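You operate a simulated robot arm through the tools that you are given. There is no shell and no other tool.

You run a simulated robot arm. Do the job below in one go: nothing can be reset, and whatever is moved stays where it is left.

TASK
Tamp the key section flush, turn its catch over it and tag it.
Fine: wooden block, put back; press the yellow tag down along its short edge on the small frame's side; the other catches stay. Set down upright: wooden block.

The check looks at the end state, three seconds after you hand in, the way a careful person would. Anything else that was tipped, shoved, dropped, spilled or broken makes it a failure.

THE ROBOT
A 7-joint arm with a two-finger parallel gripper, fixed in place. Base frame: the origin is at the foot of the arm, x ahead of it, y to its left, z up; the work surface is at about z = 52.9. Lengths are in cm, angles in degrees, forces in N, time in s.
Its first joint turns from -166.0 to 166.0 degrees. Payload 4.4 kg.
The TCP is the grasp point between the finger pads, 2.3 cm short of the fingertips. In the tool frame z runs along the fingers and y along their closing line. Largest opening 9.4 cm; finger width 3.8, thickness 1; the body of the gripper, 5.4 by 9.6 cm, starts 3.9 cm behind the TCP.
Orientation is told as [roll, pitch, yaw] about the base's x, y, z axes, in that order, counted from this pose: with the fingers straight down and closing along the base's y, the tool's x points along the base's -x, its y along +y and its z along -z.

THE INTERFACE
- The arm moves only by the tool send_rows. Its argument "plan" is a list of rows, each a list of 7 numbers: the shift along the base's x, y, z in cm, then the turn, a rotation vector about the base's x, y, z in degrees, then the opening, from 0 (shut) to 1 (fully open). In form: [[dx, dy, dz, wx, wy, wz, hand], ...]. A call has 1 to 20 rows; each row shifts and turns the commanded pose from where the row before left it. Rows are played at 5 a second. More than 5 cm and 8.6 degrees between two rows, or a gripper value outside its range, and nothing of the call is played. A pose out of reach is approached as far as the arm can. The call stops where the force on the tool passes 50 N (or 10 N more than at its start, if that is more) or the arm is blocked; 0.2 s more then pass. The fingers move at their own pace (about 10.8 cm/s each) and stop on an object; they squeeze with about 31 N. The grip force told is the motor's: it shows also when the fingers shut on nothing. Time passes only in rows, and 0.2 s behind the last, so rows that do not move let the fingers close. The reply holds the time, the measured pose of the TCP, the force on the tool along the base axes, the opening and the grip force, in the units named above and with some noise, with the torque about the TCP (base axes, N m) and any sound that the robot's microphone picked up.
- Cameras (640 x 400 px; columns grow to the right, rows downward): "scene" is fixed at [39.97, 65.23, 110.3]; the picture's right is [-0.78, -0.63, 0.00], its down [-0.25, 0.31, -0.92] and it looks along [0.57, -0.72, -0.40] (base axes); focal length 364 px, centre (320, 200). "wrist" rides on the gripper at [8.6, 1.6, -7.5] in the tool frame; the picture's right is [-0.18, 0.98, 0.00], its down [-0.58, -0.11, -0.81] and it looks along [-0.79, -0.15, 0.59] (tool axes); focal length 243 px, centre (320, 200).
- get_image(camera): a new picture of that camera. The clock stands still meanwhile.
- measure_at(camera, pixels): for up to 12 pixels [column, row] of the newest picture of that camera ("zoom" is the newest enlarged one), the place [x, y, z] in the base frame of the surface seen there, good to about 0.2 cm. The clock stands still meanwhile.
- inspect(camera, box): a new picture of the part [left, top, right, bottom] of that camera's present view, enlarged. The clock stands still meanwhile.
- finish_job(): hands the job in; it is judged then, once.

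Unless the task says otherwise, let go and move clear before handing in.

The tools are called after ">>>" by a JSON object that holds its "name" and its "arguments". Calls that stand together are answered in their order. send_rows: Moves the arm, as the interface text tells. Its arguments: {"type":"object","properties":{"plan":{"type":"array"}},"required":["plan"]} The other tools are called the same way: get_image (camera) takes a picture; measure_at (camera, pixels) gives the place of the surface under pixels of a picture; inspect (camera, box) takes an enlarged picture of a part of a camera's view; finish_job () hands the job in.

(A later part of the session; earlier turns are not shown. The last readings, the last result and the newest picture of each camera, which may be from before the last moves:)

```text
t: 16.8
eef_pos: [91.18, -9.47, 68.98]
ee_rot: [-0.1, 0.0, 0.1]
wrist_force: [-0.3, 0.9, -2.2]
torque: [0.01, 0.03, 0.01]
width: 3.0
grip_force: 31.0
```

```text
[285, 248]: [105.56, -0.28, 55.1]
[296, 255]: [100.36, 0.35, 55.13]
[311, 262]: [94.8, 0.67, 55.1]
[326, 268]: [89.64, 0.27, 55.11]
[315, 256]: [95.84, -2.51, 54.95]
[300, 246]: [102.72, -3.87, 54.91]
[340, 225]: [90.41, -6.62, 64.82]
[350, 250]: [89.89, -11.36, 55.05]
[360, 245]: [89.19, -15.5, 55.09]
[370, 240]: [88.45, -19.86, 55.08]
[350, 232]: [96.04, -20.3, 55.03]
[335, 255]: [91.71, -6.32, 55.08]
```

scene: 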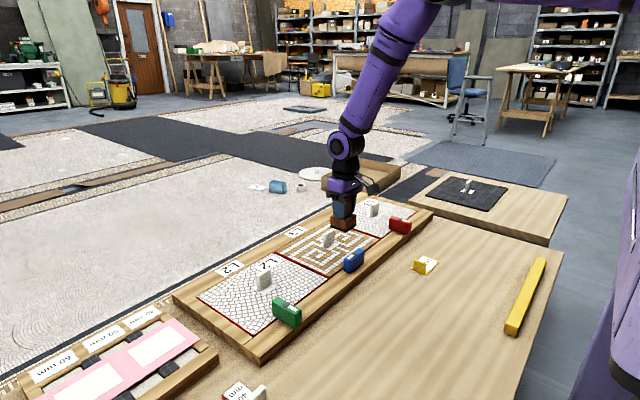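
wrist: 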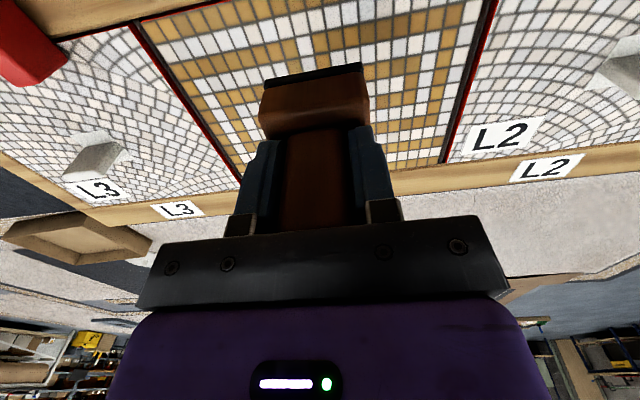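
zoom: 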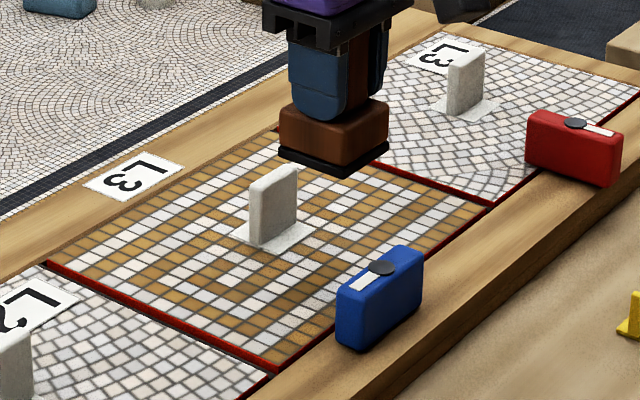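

The section stays down after release (z≈55.06 average, neighbours ≈55.0). Now I carry the block back to its original spot at (72.3,-0.8).

>>> {"name": "send_rows", "arguments": {"plan": [[-3.15, 1.45, 0, 0, 0, 0, 0], [-3.15, 1.45, 0, 0, 0, 0, 0], [-3.15, 1.45, 0, 0, 0, 0, 0], [-3.15, 1.45, 0, 0, 0, 0, 0], [-3.15, 1.45, 0, 0, 0, 0, 0], [-3.15, 1.42, 0, 0, 0, 0, 0], [0, 0, -3.0, 0, 0, 0, 0], [0, 0, -3.0, 0, 0, 0, 0], [0, 0, -2.0, 0, 0, 0, 0], [0, 0, -1.0, 0, 0, 0, 0], [0, 0, 0, 0, 0, 0, 0]]}}

>>> {"name": "inspect", "arguments": {"camera": "scene", "box": [350, 235, 440, 325]}}

```text
t: 19.2
eef_pos: [72.29, -0.92, 59.93]
ee_rot: [-0.1, 0.0, 0.0]
wrist_force: [-0.8, 1.0, -2.5]
torque: [-0.01, -0.02, 0.01]
width: 2.97
grip_force: 30.6
```

```text
4.44 times, centred on (395, 280) of scene
```

zoom: 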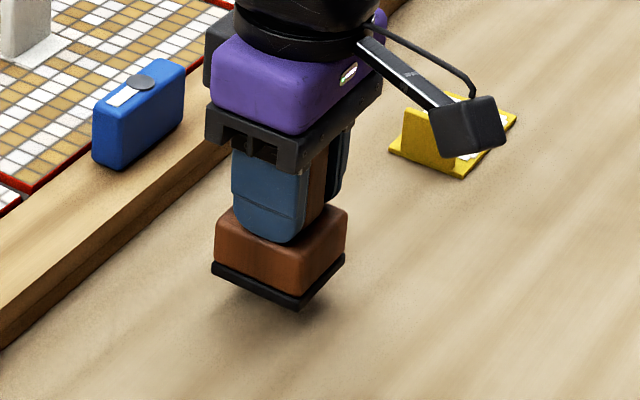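

The block hangs ~1.8 cm above its place. I lower it in fine steps until contact.

>>> {"name": "send_rows", "arguments": {"plan": [[0, 0.1, -0.7, 0, 0, 0, 0], [0, 0, -0.5, 0, 0, 0, 0], [0, 0, -0.2, 0, 0, 0, 0], [0, 0, -0.15, 0, 0, 0, 0], [0, 0, -0.1, 0, 0, 0, 0], [0, 0, 0, 0, 0, 0, 0]]}}

>>> {"name": "inspect", "arguments": {"camera": "scene", "box": [350, 235, 440, 325]}}

```text
t: 20.6
eef_pos: [72.2, -0.58, 58.34]
ee_rot: [-0.1, 0.1, 0.0]
wrist_force: [-0.1, 0.2, -2.2]
torque: [-0.01, 0.02, 0.02]
width: 2.99
grip_force: 31.2
```

```text
4.44 times, centred on (395, 280) of scene
```

zoom: 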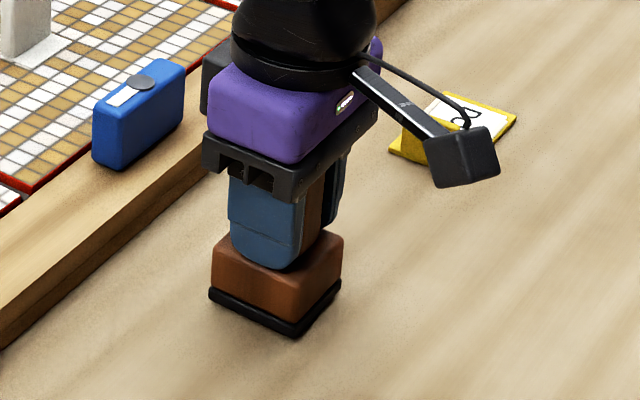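

No contact yet (force z still -2.2). I continue down.

>>> {"name": "send_rows", "arguments": {"plan": [[0, -0.1, -0.1, 0, 0, 0, 0], [0, 0, -0.1, 0, 0, 0, 0], [0, 0, -0.1, 0, 0, 0, 0], [0, 0, 0, 0, 0, 0, 0]]}}

```text
t: 21.6
eef_pos: [72.29, -0.85, 58.04]
ee_rot: [-0.1, 0.0, 0.1]
wrist_force: [-0.6, -0.8, -2.4]
torque: [-0.04, -0.01, 0.0]
width: 2.98
grip_force: 31.1
```

>>> {"name": "send_rows", "arguments": {"plan": [[0, 0, -0.1, 0, 0, 0, 0], [0, 0, -0.1, 0, 0, 0, 0], [0, 0, 0, 0, 0, 0, 0]]}}

>>> {"name": "inspect", "arguments": {"camera": "scene", "box": [350, 235, 440, 325]}}

```text
t: 22.4
eef_pos: [72.2, -0.8, 57.91]
ee_rot: [-0.1, -0.1, 0.0]
wrist_force: [-5.6, -2.6, 31.0]
torque: [0.31, 0.14, 0.05]
width: 2.97
grip_force: 30.8
```

```text
4.44 times, centred on (395, 280) of scene
```

zoom: 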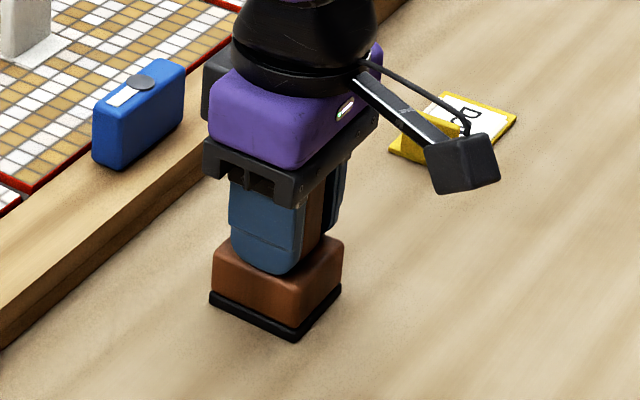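

The block stands on the table (31 N contact at z≈57.9). I ease off slightly, open, and go straight up.

>>> {"name": "send_rows", "arguments": {"plan": [[0, 0, 0.08, 0, 0, 0, 0], [0, 0, 0.02, 0, 0, 0, 0.35], [0, 0, 0, 0, 0, 0, 0.5], [0, 0, 0, 0, 0, 0, 0.8], [0, 0, 0, 0, 0, 0, 1], [0, 0, 1.5, 0, 0, 0, 1], [0, 0, 3, 0, 0, 0, 1], [0, 0, 4, 0, 0, 0, 1], [0, 0, 4, 0, 0, 0, 1], [0, 0, 0, 0, 0, 0, 1]]}}

>>> {"name": "get_image", "arguments": {"camera": "scene"}}

>>> {"name": "inspect", "arguments": {"camera": "scene", "box": [360, 240, 450, 315]}}

>>> {"name": "inspect", "arguments": {"camera": "scene", "box": [270, 190, 410, 285]}}

```text
t: 24.6
eef_pos: [72.4, -0.8, 70.36]
ee_rot: [-0.2, -0.1, 0.0]
wrist_force: [0.2, 0.2, -0.1]
torque: [-0.01, -0.05, -0.01]
width: 9.41
grip_force: 0.2
```

```text
taken
```

scene: 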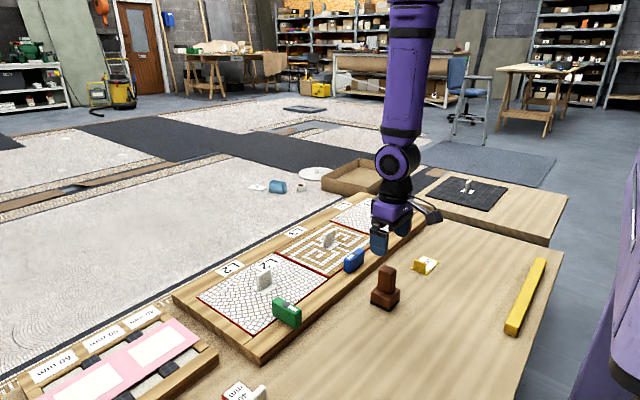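

```text
5.33 times, centred on (405, 278) of scene
```

zoom: 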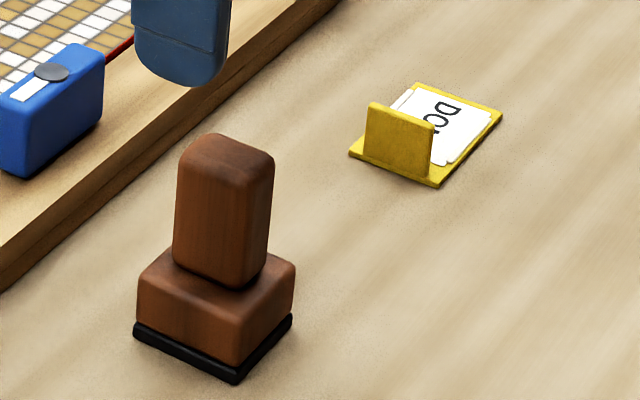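

```text
4.21 times, centred on (340, 238) of scene
```

zoom: 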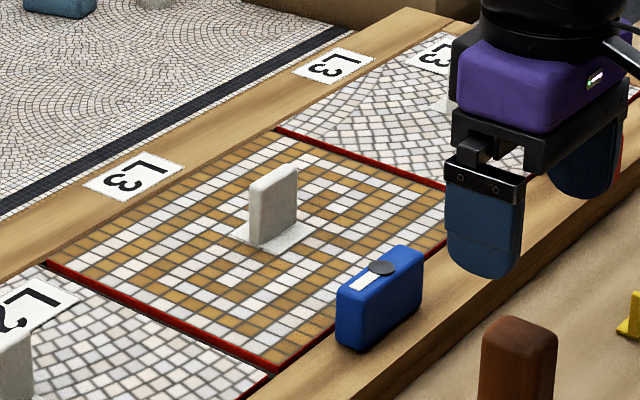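

The block is back on its spot, upright. Next I measure the blue catch precisely before gripping it.

>>> {"name": "inspect", "arguments": {"camera": "scene", "box": [330, 240, 380, 280]}}

```text
10.00 times, centred on (355, 260) of scene
```

zoom: 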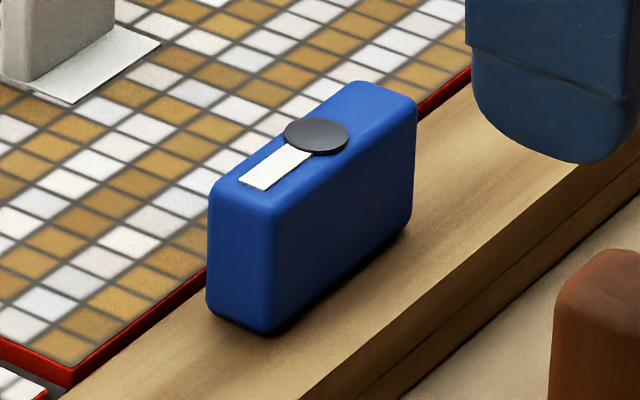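

>>> {"name": "measure_at", "arguments": {"camera": "zoom", "pixels": [[316, 132], [300, 150], [265, 178], [225, 190], [270, 200], [405, 100], [350, 90], [215, 300], [270, 320], [400, 215], [285, 265], [340, 210]]}}

>>> {"name": "measure_at", "arguments": {"camera": "zoom", "pixels": [[240, 320], [300, 320], [420, 240], [345, 165], [285, 155], [316, 140], [325, 128], [305, 132], [370, 100], [230, 260], [250, 190], [390, 120]]}}

```text
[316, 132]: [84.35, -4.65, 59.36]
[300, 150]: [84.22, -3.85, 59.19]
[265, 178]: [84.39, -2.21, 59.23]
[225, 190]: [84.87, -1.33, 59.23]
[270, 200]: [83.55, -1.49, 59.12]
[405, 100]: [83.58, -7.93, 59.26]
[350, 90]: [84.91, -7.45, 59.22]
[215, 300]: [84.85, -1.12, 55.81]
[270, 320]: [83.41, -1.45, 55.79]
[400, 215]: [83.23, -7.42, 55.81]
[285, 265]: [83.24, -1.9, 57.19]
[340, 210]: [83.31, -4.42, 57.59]
```

```text
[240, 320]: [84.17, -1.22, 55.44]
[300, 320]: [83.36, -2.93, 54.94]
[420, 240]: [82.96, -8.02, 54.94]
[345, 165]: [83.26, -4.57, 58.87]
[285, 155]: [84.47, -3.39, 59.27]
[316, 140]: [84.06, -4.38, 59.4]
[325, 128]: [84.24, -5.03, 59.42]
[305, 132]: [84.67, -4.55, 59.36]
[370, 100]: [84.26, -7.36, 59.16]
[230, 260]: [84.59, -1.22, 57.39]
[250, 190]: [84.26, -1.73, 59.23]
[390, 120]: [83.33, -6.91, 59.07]
```

Catch pivot ≈(84.25,-4.55), body x≈83.25–85.2, top z≈59.2. I move above it while yawing the gripper -90° so that it closes along x.

>>> {"name": "send_rows", "arguments": {"plan": [[1.08, -0.34, -0.2, 0, 0, -8.2, 1], [1.08, -0.34, -0.2, 0, 0, -8.2, 1], [1.08, -0.34, -0.2, 0, 0, -8.2, 1], [1.08, -0.34, -0.2, 0, 0, -8.2, 1], [1.08, -0.34, -0.2, 0, 0, -8.2, 1], [1.08, -0.34, -0.2, 0, 0, -8.2, 1], [1.08, -0.34, -0.2, 0, 0, -8.2, 1], [1.08, -0.34, -0.2, 0, 0, -8.2, 1], [1.08, -0.34, -0.2, 0, 0, -8.2, 1], [1.08, -0.34, -0.2, 0, 0, -8.2, 1], [1.08, -0.34, -0.2, 0, 0, -8.0, 1], [0, 0, 0, 0, 0, 0, 1]]}}

>>> {"name": "get_image", "arguments": {"camera": "scene"}}

>>> {"name": "get_image", "arguments": {"camera": "wrist"}}

```text
t: 27.2
eef_pos: [84.34, -4.54, 68.2]
ee_rot: [-0.1, 0.0, -90.1]
wrist_force: [0.4, 0.2, 0.2]
torque: [0.02, 0.0, 0.04]
width: 9.37
grip_force: 0.2
```

```text
taken
```

scene: 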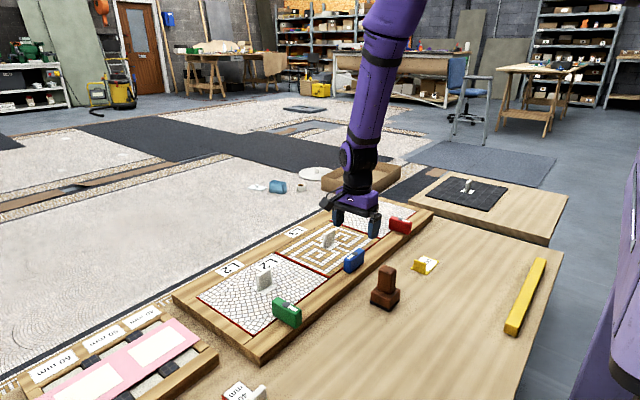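

```text
taken
```

wrist: 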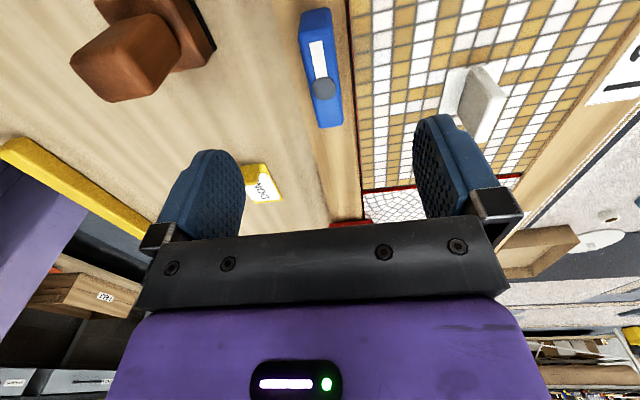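

The blue catch is centred between the open fingers (wrist view 320,70; pivot dot 322,88). I descend to z≈58.2.

>>> {"name": "send_rows", "arguments": {"plan": [[-0.05, 0, -2.5, 0, 0, 0, 1], [0, 0, -2.5, 0, 0, 0, 1], [0, 0, -2.0, 0, 0, 0, 1], [0, 0, -1.5, 0, 0, 0, 0.8], [0, 0, -1.0, 0, 0, 0, 0.7], [0, 0, -0.5, 0, 0, 0, 0.6], [0, 0, 0, 0, 0, 0, 0.5]]}}

>>> {"name": "inspect", "arguments": {"camera": "scene", "box": [280, 190, 420, 290]}}

>>> {"name": "get_image", "arguments": {"camera": "wrist"}}

```text
t: 28.8
eef_pos: [84.03, -4.52, 58.14]
ee_rot: [-0.2, 0.0, -90.0]
wrist_force: [-1.1, -0.1, -0.3]
torque: [0.01, 0.02, -0.01]
width: 4.7
grip_force: 0.1
```

```text
4.00 times, centred on (350, 240) of scene
```

zoom: 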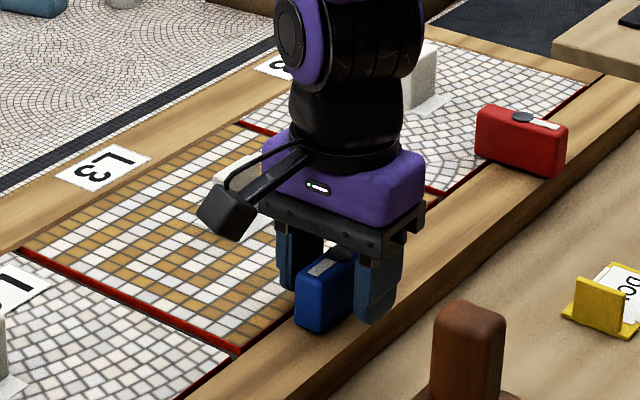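

```text
taken
```

wrist: 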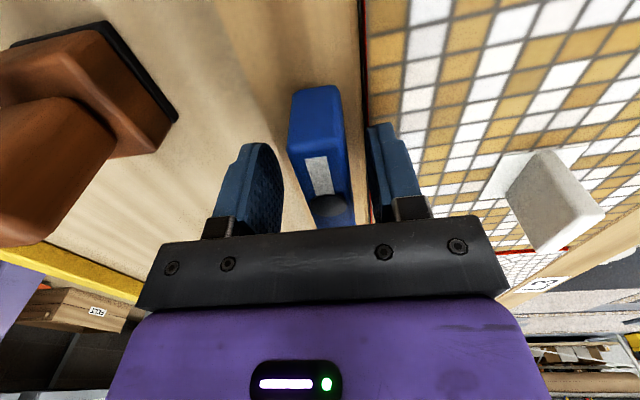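

Fingers straddle the catch (wrist 290–345). I close on it.

>>> {"name": "send_rows", "arguments": {"plan": [[0.1, 0, 0, 0, 0, 0, 0.35], [0, 0, 0, 0, 0, 0, 0.25], [0, 0, 0, 0, 0, 0, 0.2], [0, 0, 0, 0, 0, 0, 0.1], [0, 0, 0, 0, 0, 0, 0.0], [0, 0, 0, 0, 0, 0, 0.0]]}}

```text
t: 30.2
eef_pos: [84.45, -4.59, 58.22]
ee_rot: [0.0, 0.1, -90.0]
wrist_force: [27.8, 1.2, -1.6]
torque: [-0.71, -0.12, 0.13]
width: 2.21
grip_force: 44.7
```

The catch is gripped (2.21) but pushes the tool +27.8 N in x, so my centre is ~0.1 cm short. I shift +0.1 in x to relieve it.

>>> {"name": "send_rows", "arguments": {"plan": [[0.06, 0, 0, 0, 0, 0, 0.0], [0.05, 0, 0, 0, 0, 0, 0.0], [0, 0, 0, 0, 0, 0, 0.0]]}}

```text
t: 31.0
eef_pos: [84.42, -4.54, 58.27]
ee_rot: [0.0, 0.0, -90.0]
wrist_force: [28.2, 0.0, 7.8]
torque: [-1.02, -0.42, 0.14]
width: 2.21
grip_force: 44.8
```

Force did not ease. I try a further small +x shift to see which way it goes.

>>> {"name": "send_rows", "arguments": {"plan": [[0.08, 0, 0, 0, 0, 0, 0.0], [0.07, 0, 0, 0, 0, 0, 0.0], [0, 0, 0, 0, 0, 0, 0.0]]}}

>>> {"name": "get_image", "arguments": {"camera": "wrist"}}

>>> {"name": "inspect", "arguments": {"camera": "scene", "box": [320, 230, 400, 290]}}

```text
t: 31.8
eef_pos: [84.47, -4.53, 58.25]
ee_rot: [-0.2, 0.0, -90.0]
wrist_force: [15.3, -0.2, 14.0]
torque: [-0.54, -0.78, 0.09]
width: 2.16
grip_force: 45.5
```

```text
taken
```

wrist: 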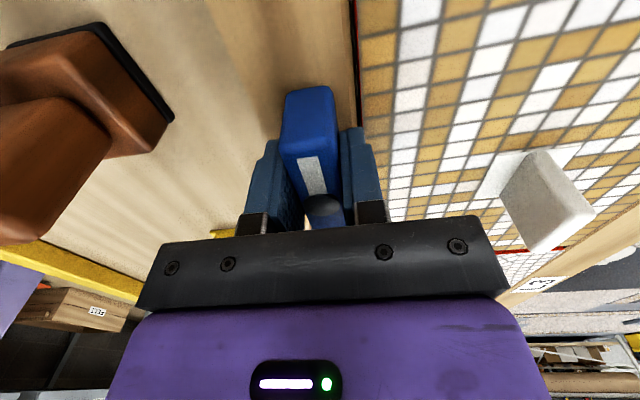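

```text
6.67 times, centred on (360, 260) of scene
```

zoom: 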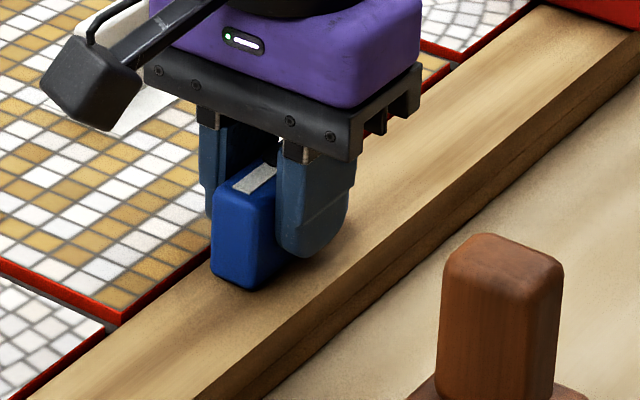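

x force is falling (15 N) as I shift +x. I'll reopen briefly to shed the locked-in load and close again at this better centre.

>>> {"name": "send_rows", "arguments": {"plan": [[0, 0, 0, 0, 0, 0, 0.4], [0, 0, 0, 0, 0, 0, 0.4], [0, 0, 0, 0, 0, 0, 0.4]]}}

>>> {"name": "get_image", "arguments": {"camera": "wrist"}}

```text
t: 32.6
eef_pos: [84.37, -4.55, 58.21]
ee_rot: [-0.2, 0.0, -90.0]
wrist_force: [0.4, 0.1, -0.9]
torque: [-0.02, 0.01, 0.0]
width: 3.76
grip_force: 0.1
```

```text
taken
```

wrist: 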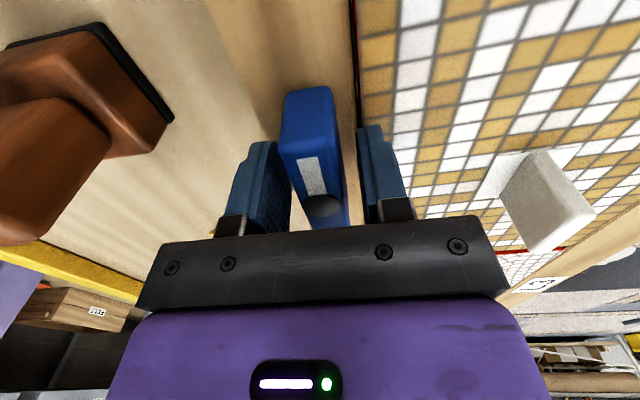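

In the reopened view the catch sits slightly nearer the left (-x) finger. I shift -0.1 and close again.

>>> {"name": "send_rows", "arguments": {"plan": [[-0.1, 0, 0, 0, 0, 0, 0.35], [0, 0, 0, 0, 0, 0, 0.28], [0, 0, 0, 0, 0, 0, 0.2], [0, 0, 0, 0, 0, 0, 0.1], [0, 0, 0, 0, 0, 0, 0.0], [0, 0, 0, 0, 0, 0, 0.0]]}}

```text
t: 34.0
eef_pos: [84.45, -4.55, 58.2]
ee_rot: [-0.1, 0.0, -89.9]
wrist_force: [8.3, 0.0, -3.1]
torque: [0.0, -0.65, 0.07]
width: 2.21
grip_force: 44.5
```

Only 8 N now. I begin turning the catch +z (strip from +y towards -x, like red and green), first 16° to test.

>>> {"name": "send_rows", "arguments": {"plan": [[0, 0, 0, 0, 0, 4, 0.0], [0, 0, 0, 0, 0, 6, 0.0], [0, 0, 0, 0, 0, 6, 0.0], [0, 0, 0, 0, 0, 0, 0.0]]}}

>>> {"name": "inspect", "arguments": {"camera": "scene", "box": [320, 230, 400, 290]}}

```text
t: 35.0
eef_pos: [84.21, -4.6, 58.15]
ee_rot: [-0.3, 0.0, -74.0]
wrist_force: [-2.4, -3.0, 4.9]
torque: [-0.77, -0.99, -0.03]
width: 2.19
grip_force: 44.5
```

```text
6.67 times, centred on (360, 260) of scene
```

zoom: 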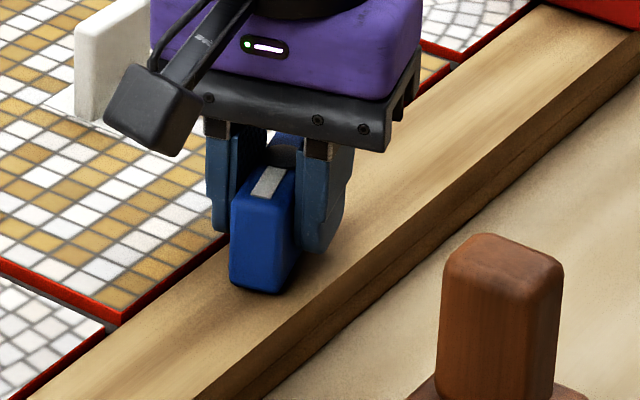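

The catch turns with the gripper and forces are small. I continue another 37°, then check.

>>> {"name": "send_rows", "arguments": {"plan": [[0, 0, 0, 0, 0, 7.4, 0.0], [0, 0, 0, 0, 0, 7.4, 0.0], [0, 0, 0, 0, 0, 7.4, 0.0], [0, 0, 0, 0, 0, 7.4, 0.0], [0, 0, 0, 0, 0, 7.4, 0.0], [0, 0, 0, 0, 0, 0, 0.0]]}}

>>> {"name": "inspect", "arguments": {"camera": "scene", "box": [320, 230, 400, 290]}}

```text
t: 36.4
eef_pos: [83.97, -4.7, 58.1]
ee_rot: [-0.2, 0.0, -37.0]
wrist_force: [-41.0, -19.0, 21.4]
torque: [0.83, 0.09, -0.19]
width: 2.21
grip_force: 45.1
```

```text
6.67 times, centred on (360, 260) of scene
```

zoom: 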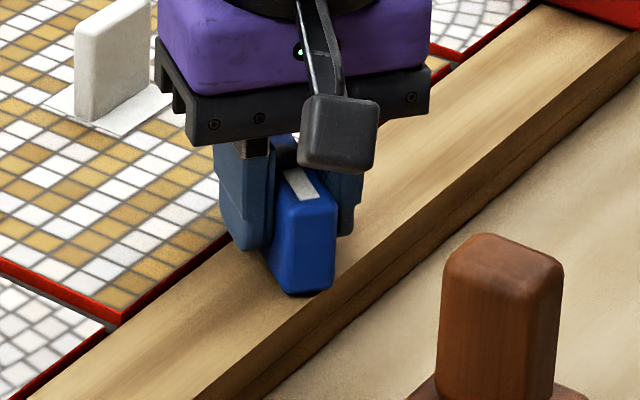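

Side force has grown to -41 N x, -19 N y: the grip centre is a bit off the pivot. I ease the command towards -x, -y and slightly up before turning on.

>>> {"name": "send_rows", "arguments": {"plan": [[-0.06, -0.03, 0.03, 0, 0, 0, 0.0], [-0.06, -0.03, 0.03, 0, 0, 0, 0.0], [0, 0, 0, 0, 0, 0, 0.0]]}}

```text
t: 37.2
eef_pos: [84.08, -4.83, 58.27]
ee_rot: [-0.2, 0.1, -37.2]
wrist_force: [-33.2, -21.9, -0.9]
torque: [1.11, 0.19, -0.12]
width: 2.21
grip_force: 45.2
```

Easing works in z; I ease a bit more in x and y.

>>> {"name": "send_rows", "arguments": {"plan": [[-0.07, -0.05, 0, 0, 0, 0, 0.0], [-0.07, -0.05, 0, 0, 0, 0, 0.0], [0, 0, 0, 0, 0, 0, 0.0]]}}

```text
t: 38.0
eef_pos: [84.05, -4.74, 58.15]
ee_rot: [-0.2, -0.1, -37.0]
wrist_force: [-25.6, -19.5, -10.7]
torque: [1.08, 0.28, -0.14]
width: 2.2
grip_force: 45.1
```

I'll reopen and regrip here instead, so that the fingers re-centre on the turned catch.

>>> {"name": "send_rows", "arguments": {"plan": [[0, 0, 0, 0, 0, 0, 0.4], [0, 0, 0, 0, 0, 0, 0.4], [0, 0, 0, 0, 0, 0, 0.4]]}}

>>> {"name": "get_image", "arguments": {"camera": "wrist"}}

>>> {"name": "inspect", "arguments": {"camera": "scene", "box": [320, 230, 400, 290]}}

```text
t: 38.8
eef_pos: [84.27, -4.64, 58.18]
ee_rot: [-0.1, 0.0, -36.9]
wrist_force: [-0.2, 1.0, 0.0]
torque: [0.03, 0.02, 0.01]
width: 3.74
grip_force: 0.0
```

```text
taken
```

wrist: 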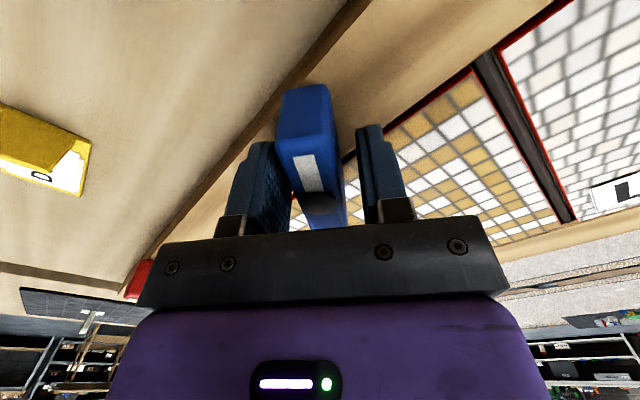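

```text
6.67 times, centred on (360, 260) of scene
```

zoom: 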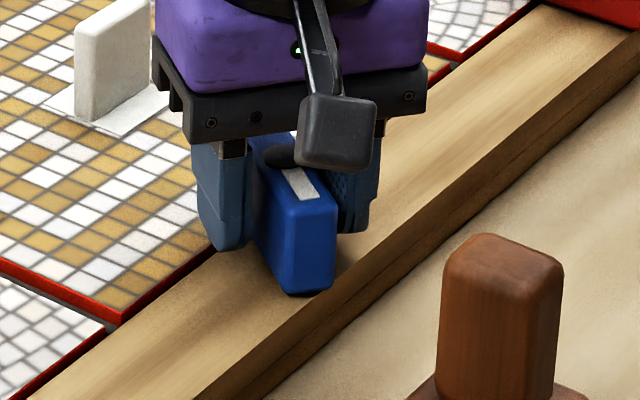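

The catch stays at ~53° turned. It again sits left of the fingers' middle, so I shift ~0.1 toward it (-x,-y) and close.

>>> {"name": "send_rows", "arguments": {"plan": [[-0.07, -0.09, 0, 0, 0, 0, 0.35], [0, 0, 0, 0, 0, 0, 0.28], [0, 0, 0, 0, 0, 0, 0.2], [0, 0, 0, 0, 0, 0, 0.1], [0, 0, 0, 0, 0, 0, 0.0], [0, 0, 0, 0, 0, 0, 0.0]]}}

```text
t: 40.2
eef_pos: [84.13, -4.72, 58.18]
ee_rot: [-0.2, -0.1, -37.0]
wrist_force: [5.9, 5.3, -1.7]
torque: [0.41, -0.79, 0.02]
width: 2.2
grip_force: 45.0
```

Low forces now (≈8 N). I turn the next 22°.

>>> {"name": "send_rows", "arguments": {"plan": [[0, 0, 0, 0, 0, 7.4, 0.0], [0, 0, 0, 0, 0, 7.4, 0.0], [0, 0, 0, 0, 0, 7.4, 0.0], [0, 0, 0, 0, 0, 0, 0.0]]}}

```text
t: 41.2
eef_pos: [84.03, -4.9, 58.26]
ee_rot: [-0.3, 0.0, -14.8]
wrist_force: [2.8, -3.3, 1.0]
torque: [0.47, -0.94, -0.01]
width: 2.2
grip_force: 44.7
```

>>> {"name": "send_rows", "arguments": {"plan": [[0, 0, 0, 0, 0, 7.4, 0.0], [0, 0, 0, 0, 0, 7.4, 0.0], [0, 0, 0, 0, 0, 0, 0.0]]}}

>>> {"name": "inspect", "arguments": {"camera": "scene", "box": [310, 210, 420, 290]}}

>>> {"name": "get_image", "arguments": {"camera": "wrist"}}

```text
t: 42.0
eef_pos: [84.1, -5.0, 58.27]
ee_rot: [-0.2, 0.0, 0.0]
wrist_force: [0.6, -18.2, 1.3]
torque: [0.61, -1.3, -0.03]
width: 2.21
grip_force: 45.2
```

```text
5.00 times, centred on (365, 250) of scene
```

zoom: 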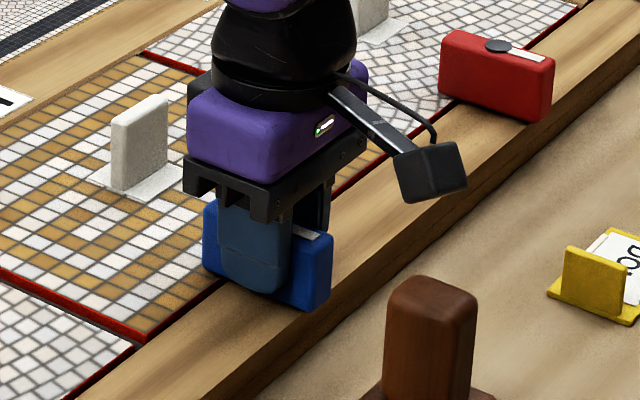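

```text
taken
```

wrist: 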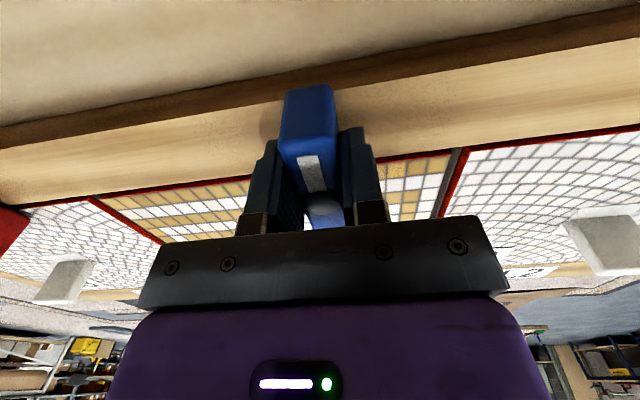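

The catch is now parallel to the red one, tip over the key section (zoom 205–330, 200–310). I open and rise straight up.

>>> {"name": "send_rows", "arguments": {"plan": [[0, -0.05, 0, 0, 0, 0, 0.3], [0, 0, 0, 0, 0, 0, 0.45], [0, 0, 0, 0, 0, 0, 0.6], [0, 0, 0, 0, 0, 0, 0.6], [0, 0, 1.0, 0, 0, 0, 0.6], [0, 0, 2.5, 0, 0, 0, 0.8], [0, 0, 4, 0, 0, 0, 1], [0, 0, 4, 0, 0, 0, 1], [0, 0, 0, 0, 0, 0, 1]]}}

>>> {"name": "get_image", "arguments": {"camera": "scene"}}

>>> {"name": "get_image", "arguments": {"camera": "wrist"}}

>>> {"name": "inspect", "arguments": {"camera": "scene", "box": [270, 190, 410, 285]}}

```text
t: 44.0
eef_pos: [84.06, -4.78, 69.73]
ee_rot: [-0.1, 0.0, 0.0]
wrist_force: [-0.3, -0.4, 1.4]
torque: [0.0, -0.01, -0.01]
width: 9.39
grip_force: 0.0
```

```text
taken
```

scene: 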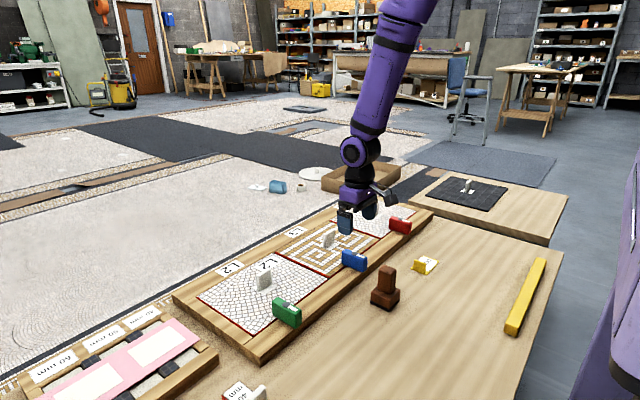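

```text
taken
```

wrist: 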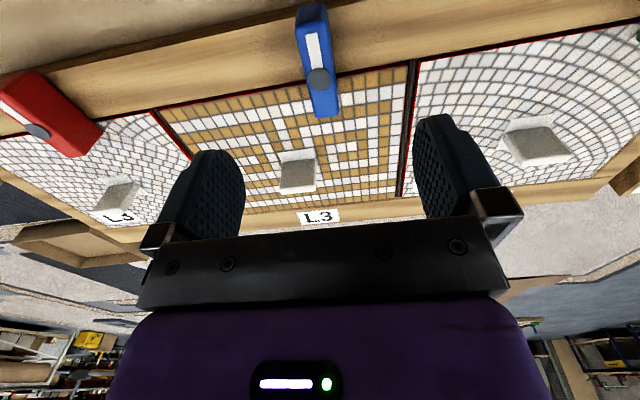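

```text
4.21 times, centred on (340, 238) of scene
```

zoom: 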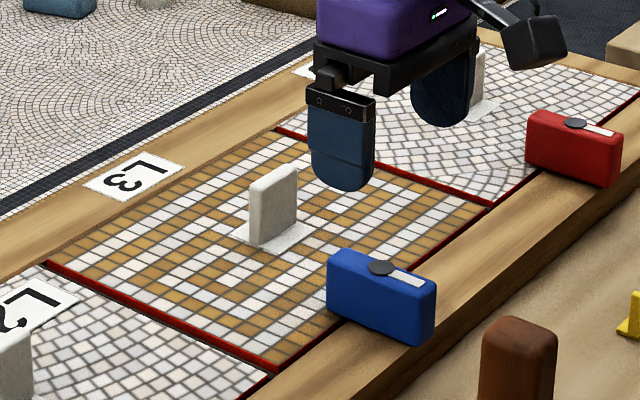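

The catch now lies across the rail with its tip over the section like the red one. I verify its angle by measuring, and measure the tag.

>>> {"name": "inspect", "arguments": {"camera": "scene", "box": [330, 240, 380, 280]}}

>>> {"name": "measure_at", "arguments": {"camera": "scene", "pixels": [[344, 253], [370, 259], [353, 253], [360, 255], [350, 265], [367, 270], [285, 248], [296, 255], [311, 262], [326, 268], [315, 256], [335, 255]]}}

>>> {"name": "inspect", "arguments": {"camera": "scene", "box": [405, 248, 445, 280]}}

```text
10.00 times, centred on (355, 260) of scene
```

zoom: 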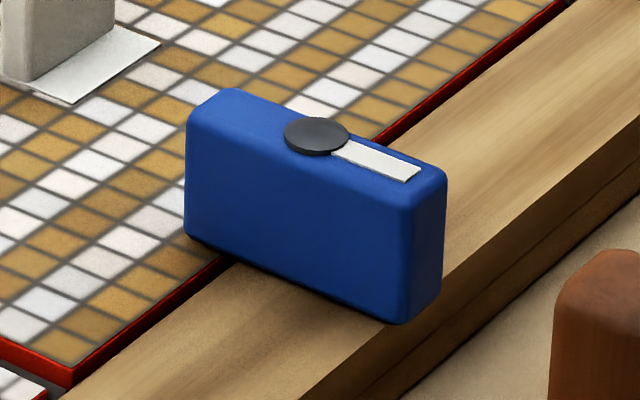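

```text
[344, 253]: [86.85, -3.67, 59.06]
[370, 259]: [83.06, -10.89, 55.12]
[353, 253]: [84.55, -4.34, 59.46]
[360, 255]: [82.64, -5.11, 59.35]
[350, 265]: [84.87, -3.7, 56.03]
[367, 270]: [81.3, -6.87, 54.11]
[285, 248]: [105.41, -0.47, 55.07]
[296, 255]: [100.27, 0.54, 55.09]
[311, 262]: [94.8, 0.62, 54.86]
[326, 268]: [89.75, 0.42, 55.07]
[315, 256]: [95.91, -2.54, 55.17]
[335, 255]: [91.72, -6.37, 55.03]
```

```text
12.50 times, centred on (425, 264) of scene
```

zoom: 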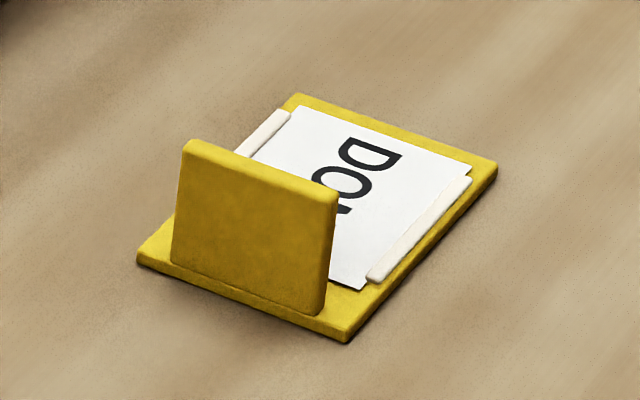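

Catch looks square to the rail. I measure the tag's plate, tab and the cream strips on its long sides.

>>> {"name": "measure_at", "arguments": {"camera": "zoom", "pixels": [[138, 258], [345, 335], [492, 168], [298, 96], [190, 145], [328, 198], [175, 255], [318, 305], [270, 130], [420, 230], [390, 200], [260, 230]]}}

>>> {"name": "measure_at", "arguments": {"camera": "zoom", "pixels": [[265, 172], [265, 160], [320, 200], [200, 150], [250, 150], [200, 250], [280, 285], [345, 300], [370, 320], [160, 250], [450, 160], [330, 110]]}}

>>> {"name": "inspect", "arguments": {"camera": "scene", "box": [330, 240, 380, 280]}}

>>> {"name": "measure_at", "arguments": {"camera": "zoom", "pixels": [[195, 115], [230, 95], [400, 200], [435, 180], [200, 220], [395, 310], [300, 200], [320, 135], [350, 180], [215, 100], [420, 190], [330, 290]]}}

```text
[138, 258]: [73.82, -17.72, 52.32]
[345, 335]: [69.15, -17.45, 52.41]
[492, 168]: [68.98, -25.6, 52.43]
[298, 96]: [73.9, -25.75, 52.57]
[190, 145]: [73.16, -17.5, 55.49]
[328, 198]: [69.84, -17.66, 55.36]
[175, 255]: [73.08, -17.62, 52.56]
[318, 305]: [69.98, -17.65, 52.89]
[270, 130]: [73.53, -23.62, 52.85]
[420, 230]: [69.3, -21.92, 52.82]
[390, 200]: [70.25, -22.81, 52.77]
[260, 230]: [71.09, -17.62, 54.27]
```

```text
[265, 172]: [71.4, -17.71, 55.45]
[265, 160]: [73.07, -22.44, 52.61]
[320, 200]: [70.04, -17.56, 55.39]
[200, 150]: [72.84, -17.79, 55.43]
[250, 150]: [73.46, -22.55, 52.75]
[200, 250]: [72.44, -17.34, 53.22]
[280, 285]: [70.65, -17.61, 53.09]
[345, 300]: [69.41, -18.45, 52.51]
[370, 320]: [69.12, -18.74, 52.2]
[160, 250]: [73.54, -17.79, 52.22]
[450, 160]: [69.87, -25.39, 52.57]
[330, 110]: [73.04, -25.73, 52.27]
```

```text
10.00 times, centred on (355, 260) of scene
```

zoom: 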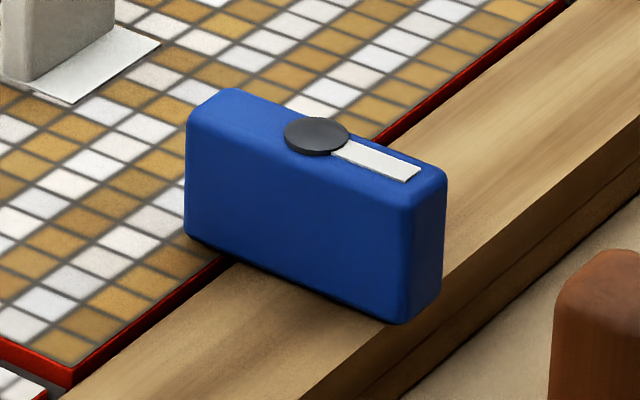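

```text
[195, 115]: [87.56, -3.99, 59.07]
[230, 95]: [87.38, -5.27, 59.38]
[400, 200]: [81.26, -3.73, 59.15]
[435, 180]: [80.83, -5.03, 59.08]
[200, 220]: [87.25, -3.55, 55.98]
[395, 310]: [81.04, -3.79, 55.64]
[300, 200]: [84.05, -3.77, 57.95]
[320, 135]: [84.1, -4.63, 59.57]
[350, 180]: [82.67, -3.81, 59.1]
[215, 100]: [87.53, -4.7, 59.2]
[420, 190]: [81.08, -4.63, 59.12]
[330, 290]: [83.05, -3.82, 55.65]
```

Catch spans x≈80.8–87.6 square to the rail, section still at z≈55.05. Next the tag: tab at x≈69.9–73.1, y≈-17.6…-18.2, plate y -25.7…-17.4. I move above its tab for a closer look.

>>> {"name": "send_rows", "arguments": {"plan": [[-2.5, -2.62, -0.4, 0, 0, 0, 1], [-2.5, -2.62, -0.4, 0, 0, 0, 1], [-2.5, -2.62, -0.4, 0, 0, 0, 1], [-2.5, -2.62, -0.6, 0, 0, 0, 1], [-2.56, -2.64, -0.9, 0, 0, 0, 1], [0, 0, 0, 0, 0, 0, 1]]}}

>>> {"name": "get_image", "arguments": {"camera": "wrist"}}

>>> {"name": "inspect", "arguments": {"camera": "wrist", "box": [220, 0, 420, 125]}}

```text
t: 45.4
eef_pos: [71.45, -17.94, 66.99]
ee_rot: [-0.2, 0.0, 0.0]
wrist_force: [-0.7, -0.3, -0.3]
torque: [0.0, 0.02, 0.01]
width: 9.41
grip_force: 0.0
```

```text
taken
```

wrist: 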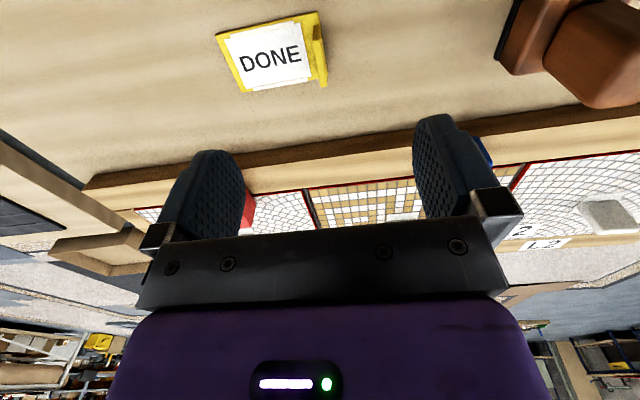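

```text
3.20 times, centred on (320, 62) of wrist
```

zoom: 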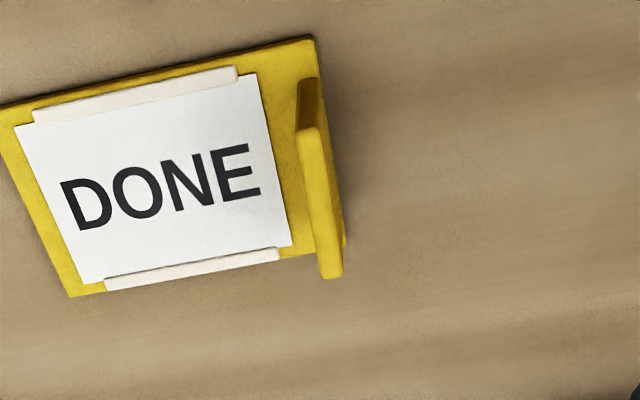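

The tab's top edge runs from zoom (310,140) to (330,270). I measure its position from here.

>>> {"name": "measure_at", "arguments": {"camera": "zoom", "pixels": [[302, 145], [318, 140], [322, 270], [338, 268], [312, 200], [325, 200], [320, 235], [300, 110], [290, 200], [315, 60], [10, 130], [75, 292]]}}

```text
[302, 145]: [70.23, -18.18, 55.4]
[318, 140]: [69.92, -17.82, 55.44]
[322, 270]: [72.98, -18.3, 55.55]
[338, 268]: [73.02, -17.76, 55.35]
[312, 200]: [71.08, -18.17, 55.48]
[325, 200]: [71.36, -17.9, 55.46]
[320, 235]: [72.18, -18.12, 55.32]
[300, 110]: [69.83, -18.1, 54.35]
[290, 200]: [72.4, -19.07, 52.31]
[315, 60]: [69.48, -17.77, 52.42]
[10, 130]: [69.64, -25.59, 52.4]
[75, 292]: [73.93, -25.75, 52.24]
```

Tab centre (71.47,-17.97), top z≈55.45: my TCP is aligned. I descend to z≈55.5 with the fingers half open.

>>> {"name": "send_rows", "arguments": {"plan": [[0, 0, -3, 0, 0, 0, 0.6], [0, 0, -3, 0, 0, 0, 0.5], [0, 0, -2.5, 0, 0, 0, 0.5], [0, 0, -1.5, 0, 0, 0, 0.5], [0, 0, -1.0, 0, 0, 0, 0.5], [0, 0, -0.5, 0, 0, 0, 0.5], [0, 0, 0, 0, 0, 0, 0.5]]}}

>>> {"name": "inspect", "arguments": {"camera": "scene", "box": [390, 220, 470, 290]}}

>>> {"name": "get_image", "arguments": {"camera": "wrist"}}

```text
t: 47.0
eef_pos: [71.42, -17.94, 55.41]
ee_rot: [0.0, 0.0, 0.0]
wrist_force: [1.1, -0.2, -0.1]
torque: [-0.01, -0.02, 0.0]
width: 4.68
grip_force: 0.0
```

```text
5.71 times, centred on (430, 255) of scene
```

zoom: 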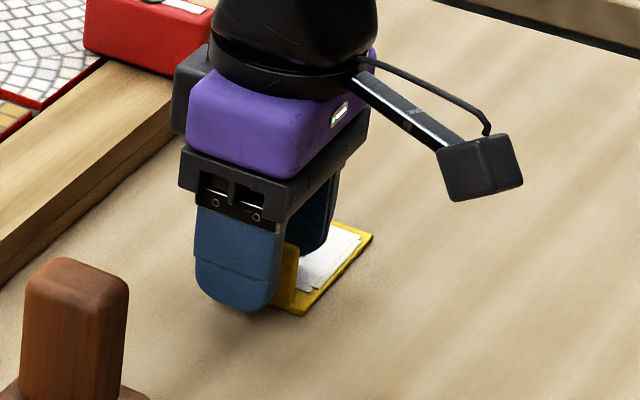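

```text
taken
```

wrist: 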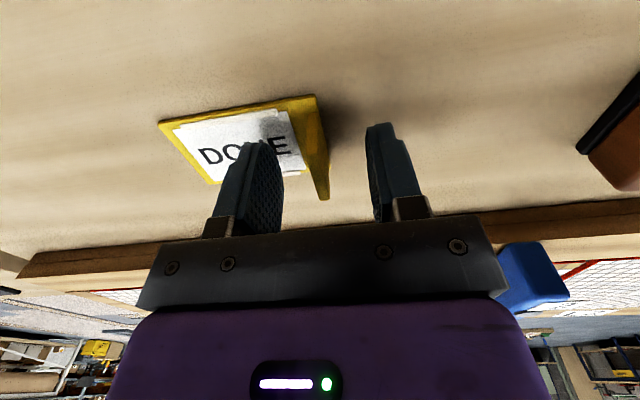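

Fingers straddle the tab. I close gently on it.

>>> {"name": "send_rows", "arguments": {"plan": [[0, 0, 0, 0, 0, 0, 0.35], [0, 0, 0, 0, 0, 0, 0.25], [0, 0, 0, 0, 0, 0, 0.15], [0, 0, 0, 0, 0, 0, 0.08], [0, 0, 0, 0, 0, 0, 0.0], [0, 0, 0, 0, 0, 0, 0.0]]}}

```text
t: 48.4
eef_pos: [71.51, -17.95, 55.57]
ee_rot: [-0.2, -0.1, 0.0]
wrist_force: [-0.5, -0.1, 0.3]
torque: [0.01, 0.03, -0.01]
width: 0.45
grip_force: 31.4
```

Gripped (0.45 wide, 31 N). I lift it 10 cm and look.

>>> {"name": "send_rows", "arguments": {"plan": [[0, 0, 1, 0, 0, 0, 0], [0, 0, 2, 0, 0, 0, 0], [0, 0, 3, 0, 0, 0, 0], [0, 0, 4, 0, 0, 0, 0], [0, 0, 0, 0, 0, 0, 0]]}}

>>> {"name": "inspect", "arguments": {"camera": "scene", "box": [370, 190, 470, 290]}}

>>> {"name": "get_image", "arguments": {"camera": "wrist"}}

```text
t: 49.6
eef_pos: [71.47, -18.08, 65.55]
ee_rot: [-0.1, -0.1, 0.0]
wrist_force: [-0.3, -0.7, -0.3]
torque: [-0.01, -0.02, -0.02]
width: 0.45
grip_force: 31.2
```

```text
4.00 times, centred on (420, 240) of scene
```

zoom: 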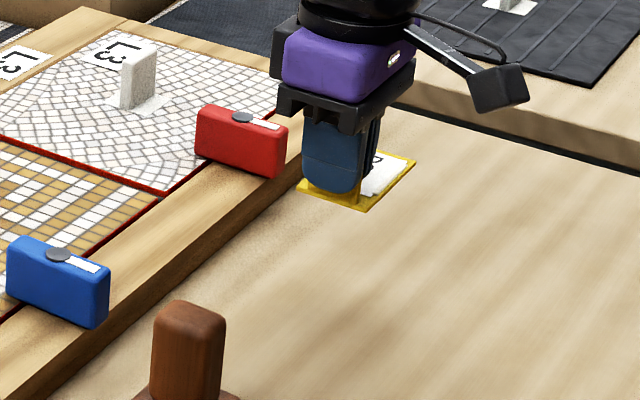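

```text
taken
```

wrist: 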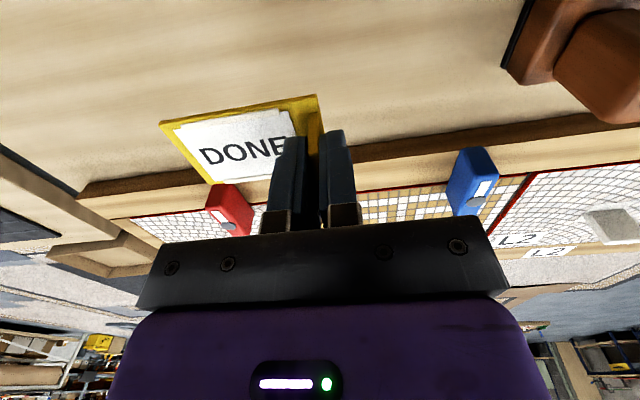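

The tag is held level. I carry it over the section while yawing +90°, so that its long side will run along the section's short edge (x direction), tab on the robot side.

>>> {"name": "send_rows", "arguments": {"plan": [[1.61, 1.46, 0, 0, 0, 7.5, 0], [1.61, 1.46, 0, 0, 0, 7.5, 0], [1.61, 1.46, 0, 0, 0, 7.5, 0], [1.61, 1.46, 0, 0, 0, 7.5, 0], [1.61, 1.46, 0, 0, 0, 7.5, 0], [1.61, 1.46, 0, 0, 0, 7.5, 0], [1.61, 1.46, 0, 0, 0, 7.5, 0], [1.61, 1.46, 0, 0, 0, 7.5, 0], [1.61, 1.46, 0, 0, 0, 7.5, 0], [1.61, 1.46, 0, 0, 0, 7.5, 0], [1.61, 1.46, 0, 0, 0, 7.5, 0], [1.61, 1.46, 0, 0, 0, 7.5, 0], [0, 0, 0, 0, 0, 0, 0]]}}

>>> {"name": "get_image", "arguments": {"camera": "scene"}}

>>> {"name": "inspect", "arguments": {"camera": "scene", "box": [250, 190, 390, 290]}}

>>> {"name": "get_image", "arguments": {"camera": "wrist"}}

```text
t: 52.4
eef_pos: [90.86, -0.44, 65.44]
ee_rot: [-0.1, 0.1, 90.1]
wrist_force: [-0.4, -0.3, 0.4]
torque: [-0.01, 0.04, 0.02]
width: 0.47
grip_force: 31.3
```

```text
taken
```

scene: 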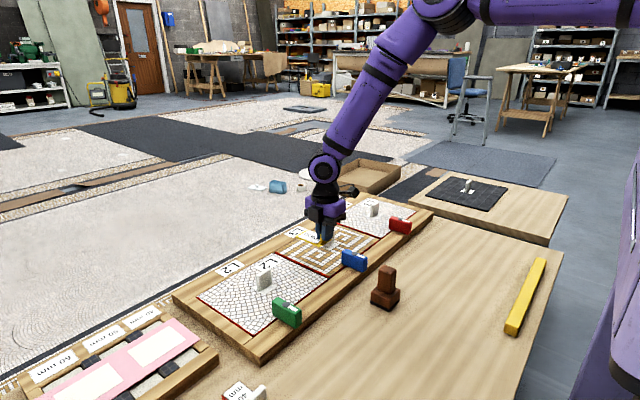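

```text
4.00 times, centred on (320, 240) of scene
```

zoom: 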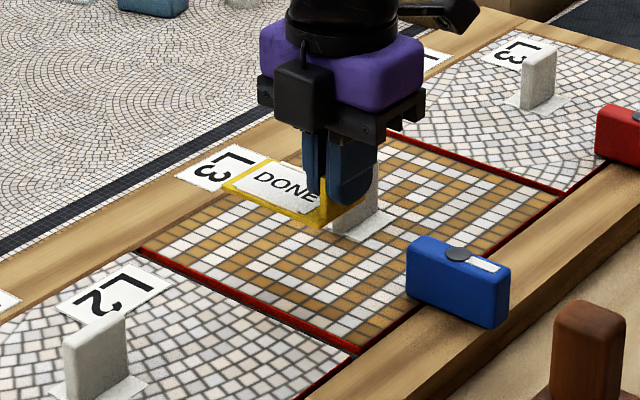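

```text
taken
```

wrist: 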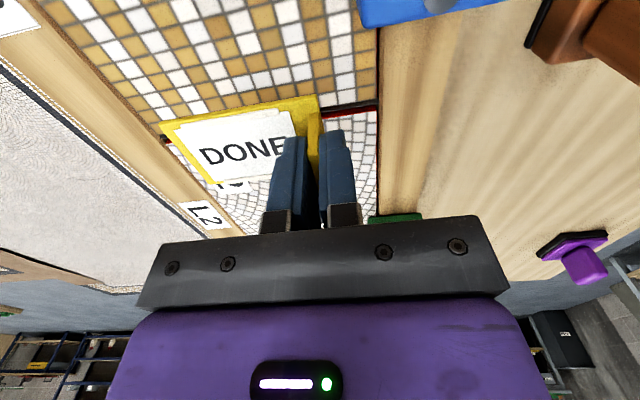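

The tag hangs over the +y end of the key section, long side parallel to the short edge. I descend to ~0.8 cm above the surface.

>>> {"name": "send_rows", "arguments": {"plan": [[0, 0, -2, 0, 0, 0, 0], [0, 0, -2, 0, 0, 0, 0], [0, 0, -1.5, 0, 0, 0, 0], [0, 0, -1.0, 0, 0, 0, 0], [0, 0, 0, 0, 0, 0, 0]]}}

>>> {"name": "inspect", "arguments": {"camera": "scene", "box": [265, 210, 355, 285]}}

>>> {"name": "get_image", "arguments": {"camera": "wrist"}}

```text
t: 53.6
eef_pos: [90.87, -0.51, 59.02]
ee_rot: [-0.1, 0.0, 89.9]
wrist_force: [0.1, -0.1, -0.2]
torque: [-0.04, -0.02, 0.04]
width: 0.48
grip_force: 30.9
```

```text
5.33 times, centred on (310, 248) of scene
```

zoom: 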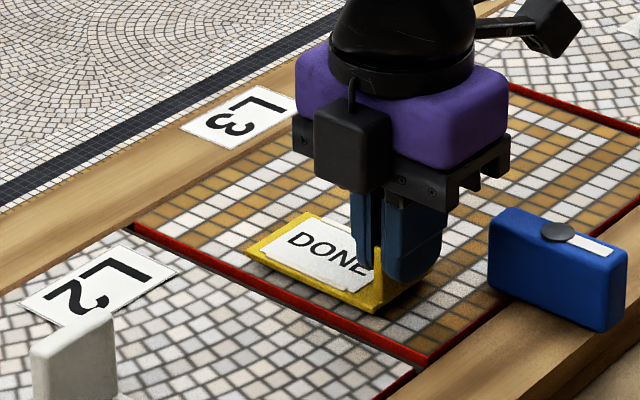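

```text
taken
```

wrist: 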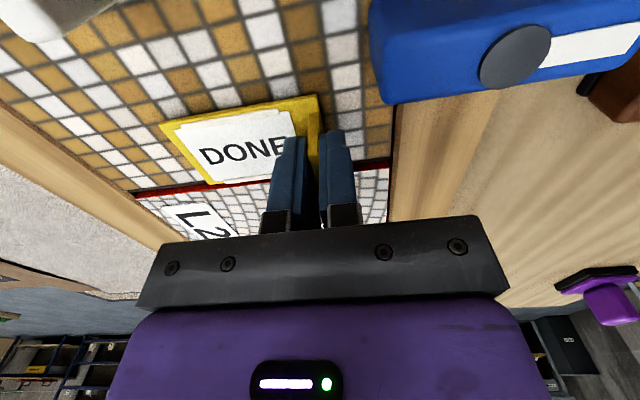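

Tag is parallel and ~0.6 cm inside the edge. I lower in fine steps until it touches.

>>> {"name": "send_rows", "arguments": {"plan": [[0, 0, -0.3, 0, 0, 0, 0], [0, 0, -0.2, 0, 0, 0, 0], [0, 0, -0.15, 0, 0, 0, 0], [0, 0, 0, 0, 0, 0, 0]]}}

```text
t: 54.6
eef_pos: [90.72, -0.55, 58.38]
ee_rot: [-0.2, 0.0, 90.0]
wrist_force: [-2.5, 0.0, 7.6]
torque: [-0.01, 0.05, 0.03]
width: 0.48
grip_force: 31.6
```

Contact: 7.6 N. I press the tag down gently via its tab.

>>> {"name": "send_rows", "arguments": {"plan": [[0, 0, -0.05, 0, 0, 0, 0], [0, 0, -0.05, 0, 0, 0, 0], [0, 0, 0, 0, 0, 0, 0], [0, 0, 0, 0, 0, 0, 0]]}}

>>> {"name": "inspect", "arguments": {"camera": "scene", "box": [265, 210, 355, 285]}}

```text
t: 55.6
eef_pos: [90.71, -0.49, 58.38]
ee_rot: [-0.3, 0.0, 90.1]
wrist_force: [-0.9, -1.2, 17.4]
torque: [-0.15, -0.01, -0.04]
width: 0.47
grip_force: 31.1
```

```text
5.33 times, centred on (310, 248) of scene
```

zoom: 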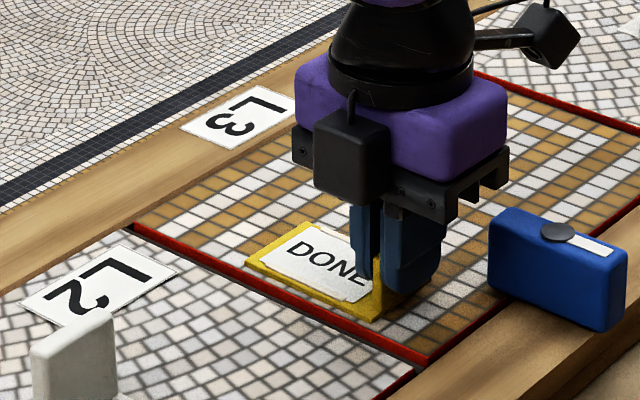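

Tag lies on the section at 17 N. I push a bit harder and hold for a second.

>>> {"name": "send_rows", "arguments": {"plan": [[0, 0, -0.05, 0, 0, 0, 0], [0, 0, -0.03, 0, 0, 0, 0], [0, 0, 0, 0, 0, 0, 0], [0, 0, 0, 0, 0, 0, 0], [0, 0, 0, 0, 0, 0, 0]]}}

```text
t: 56.8
eef_pos: [90.86, -0.45, 58.44]
ee_rot: [-0.3, 0.1, 90.0]
wrist_force: [2.4, 1.1, 27.2]
torque: [-0.17, -0.04, 0.06]
width: 0.47
grip_force: 31.1
```

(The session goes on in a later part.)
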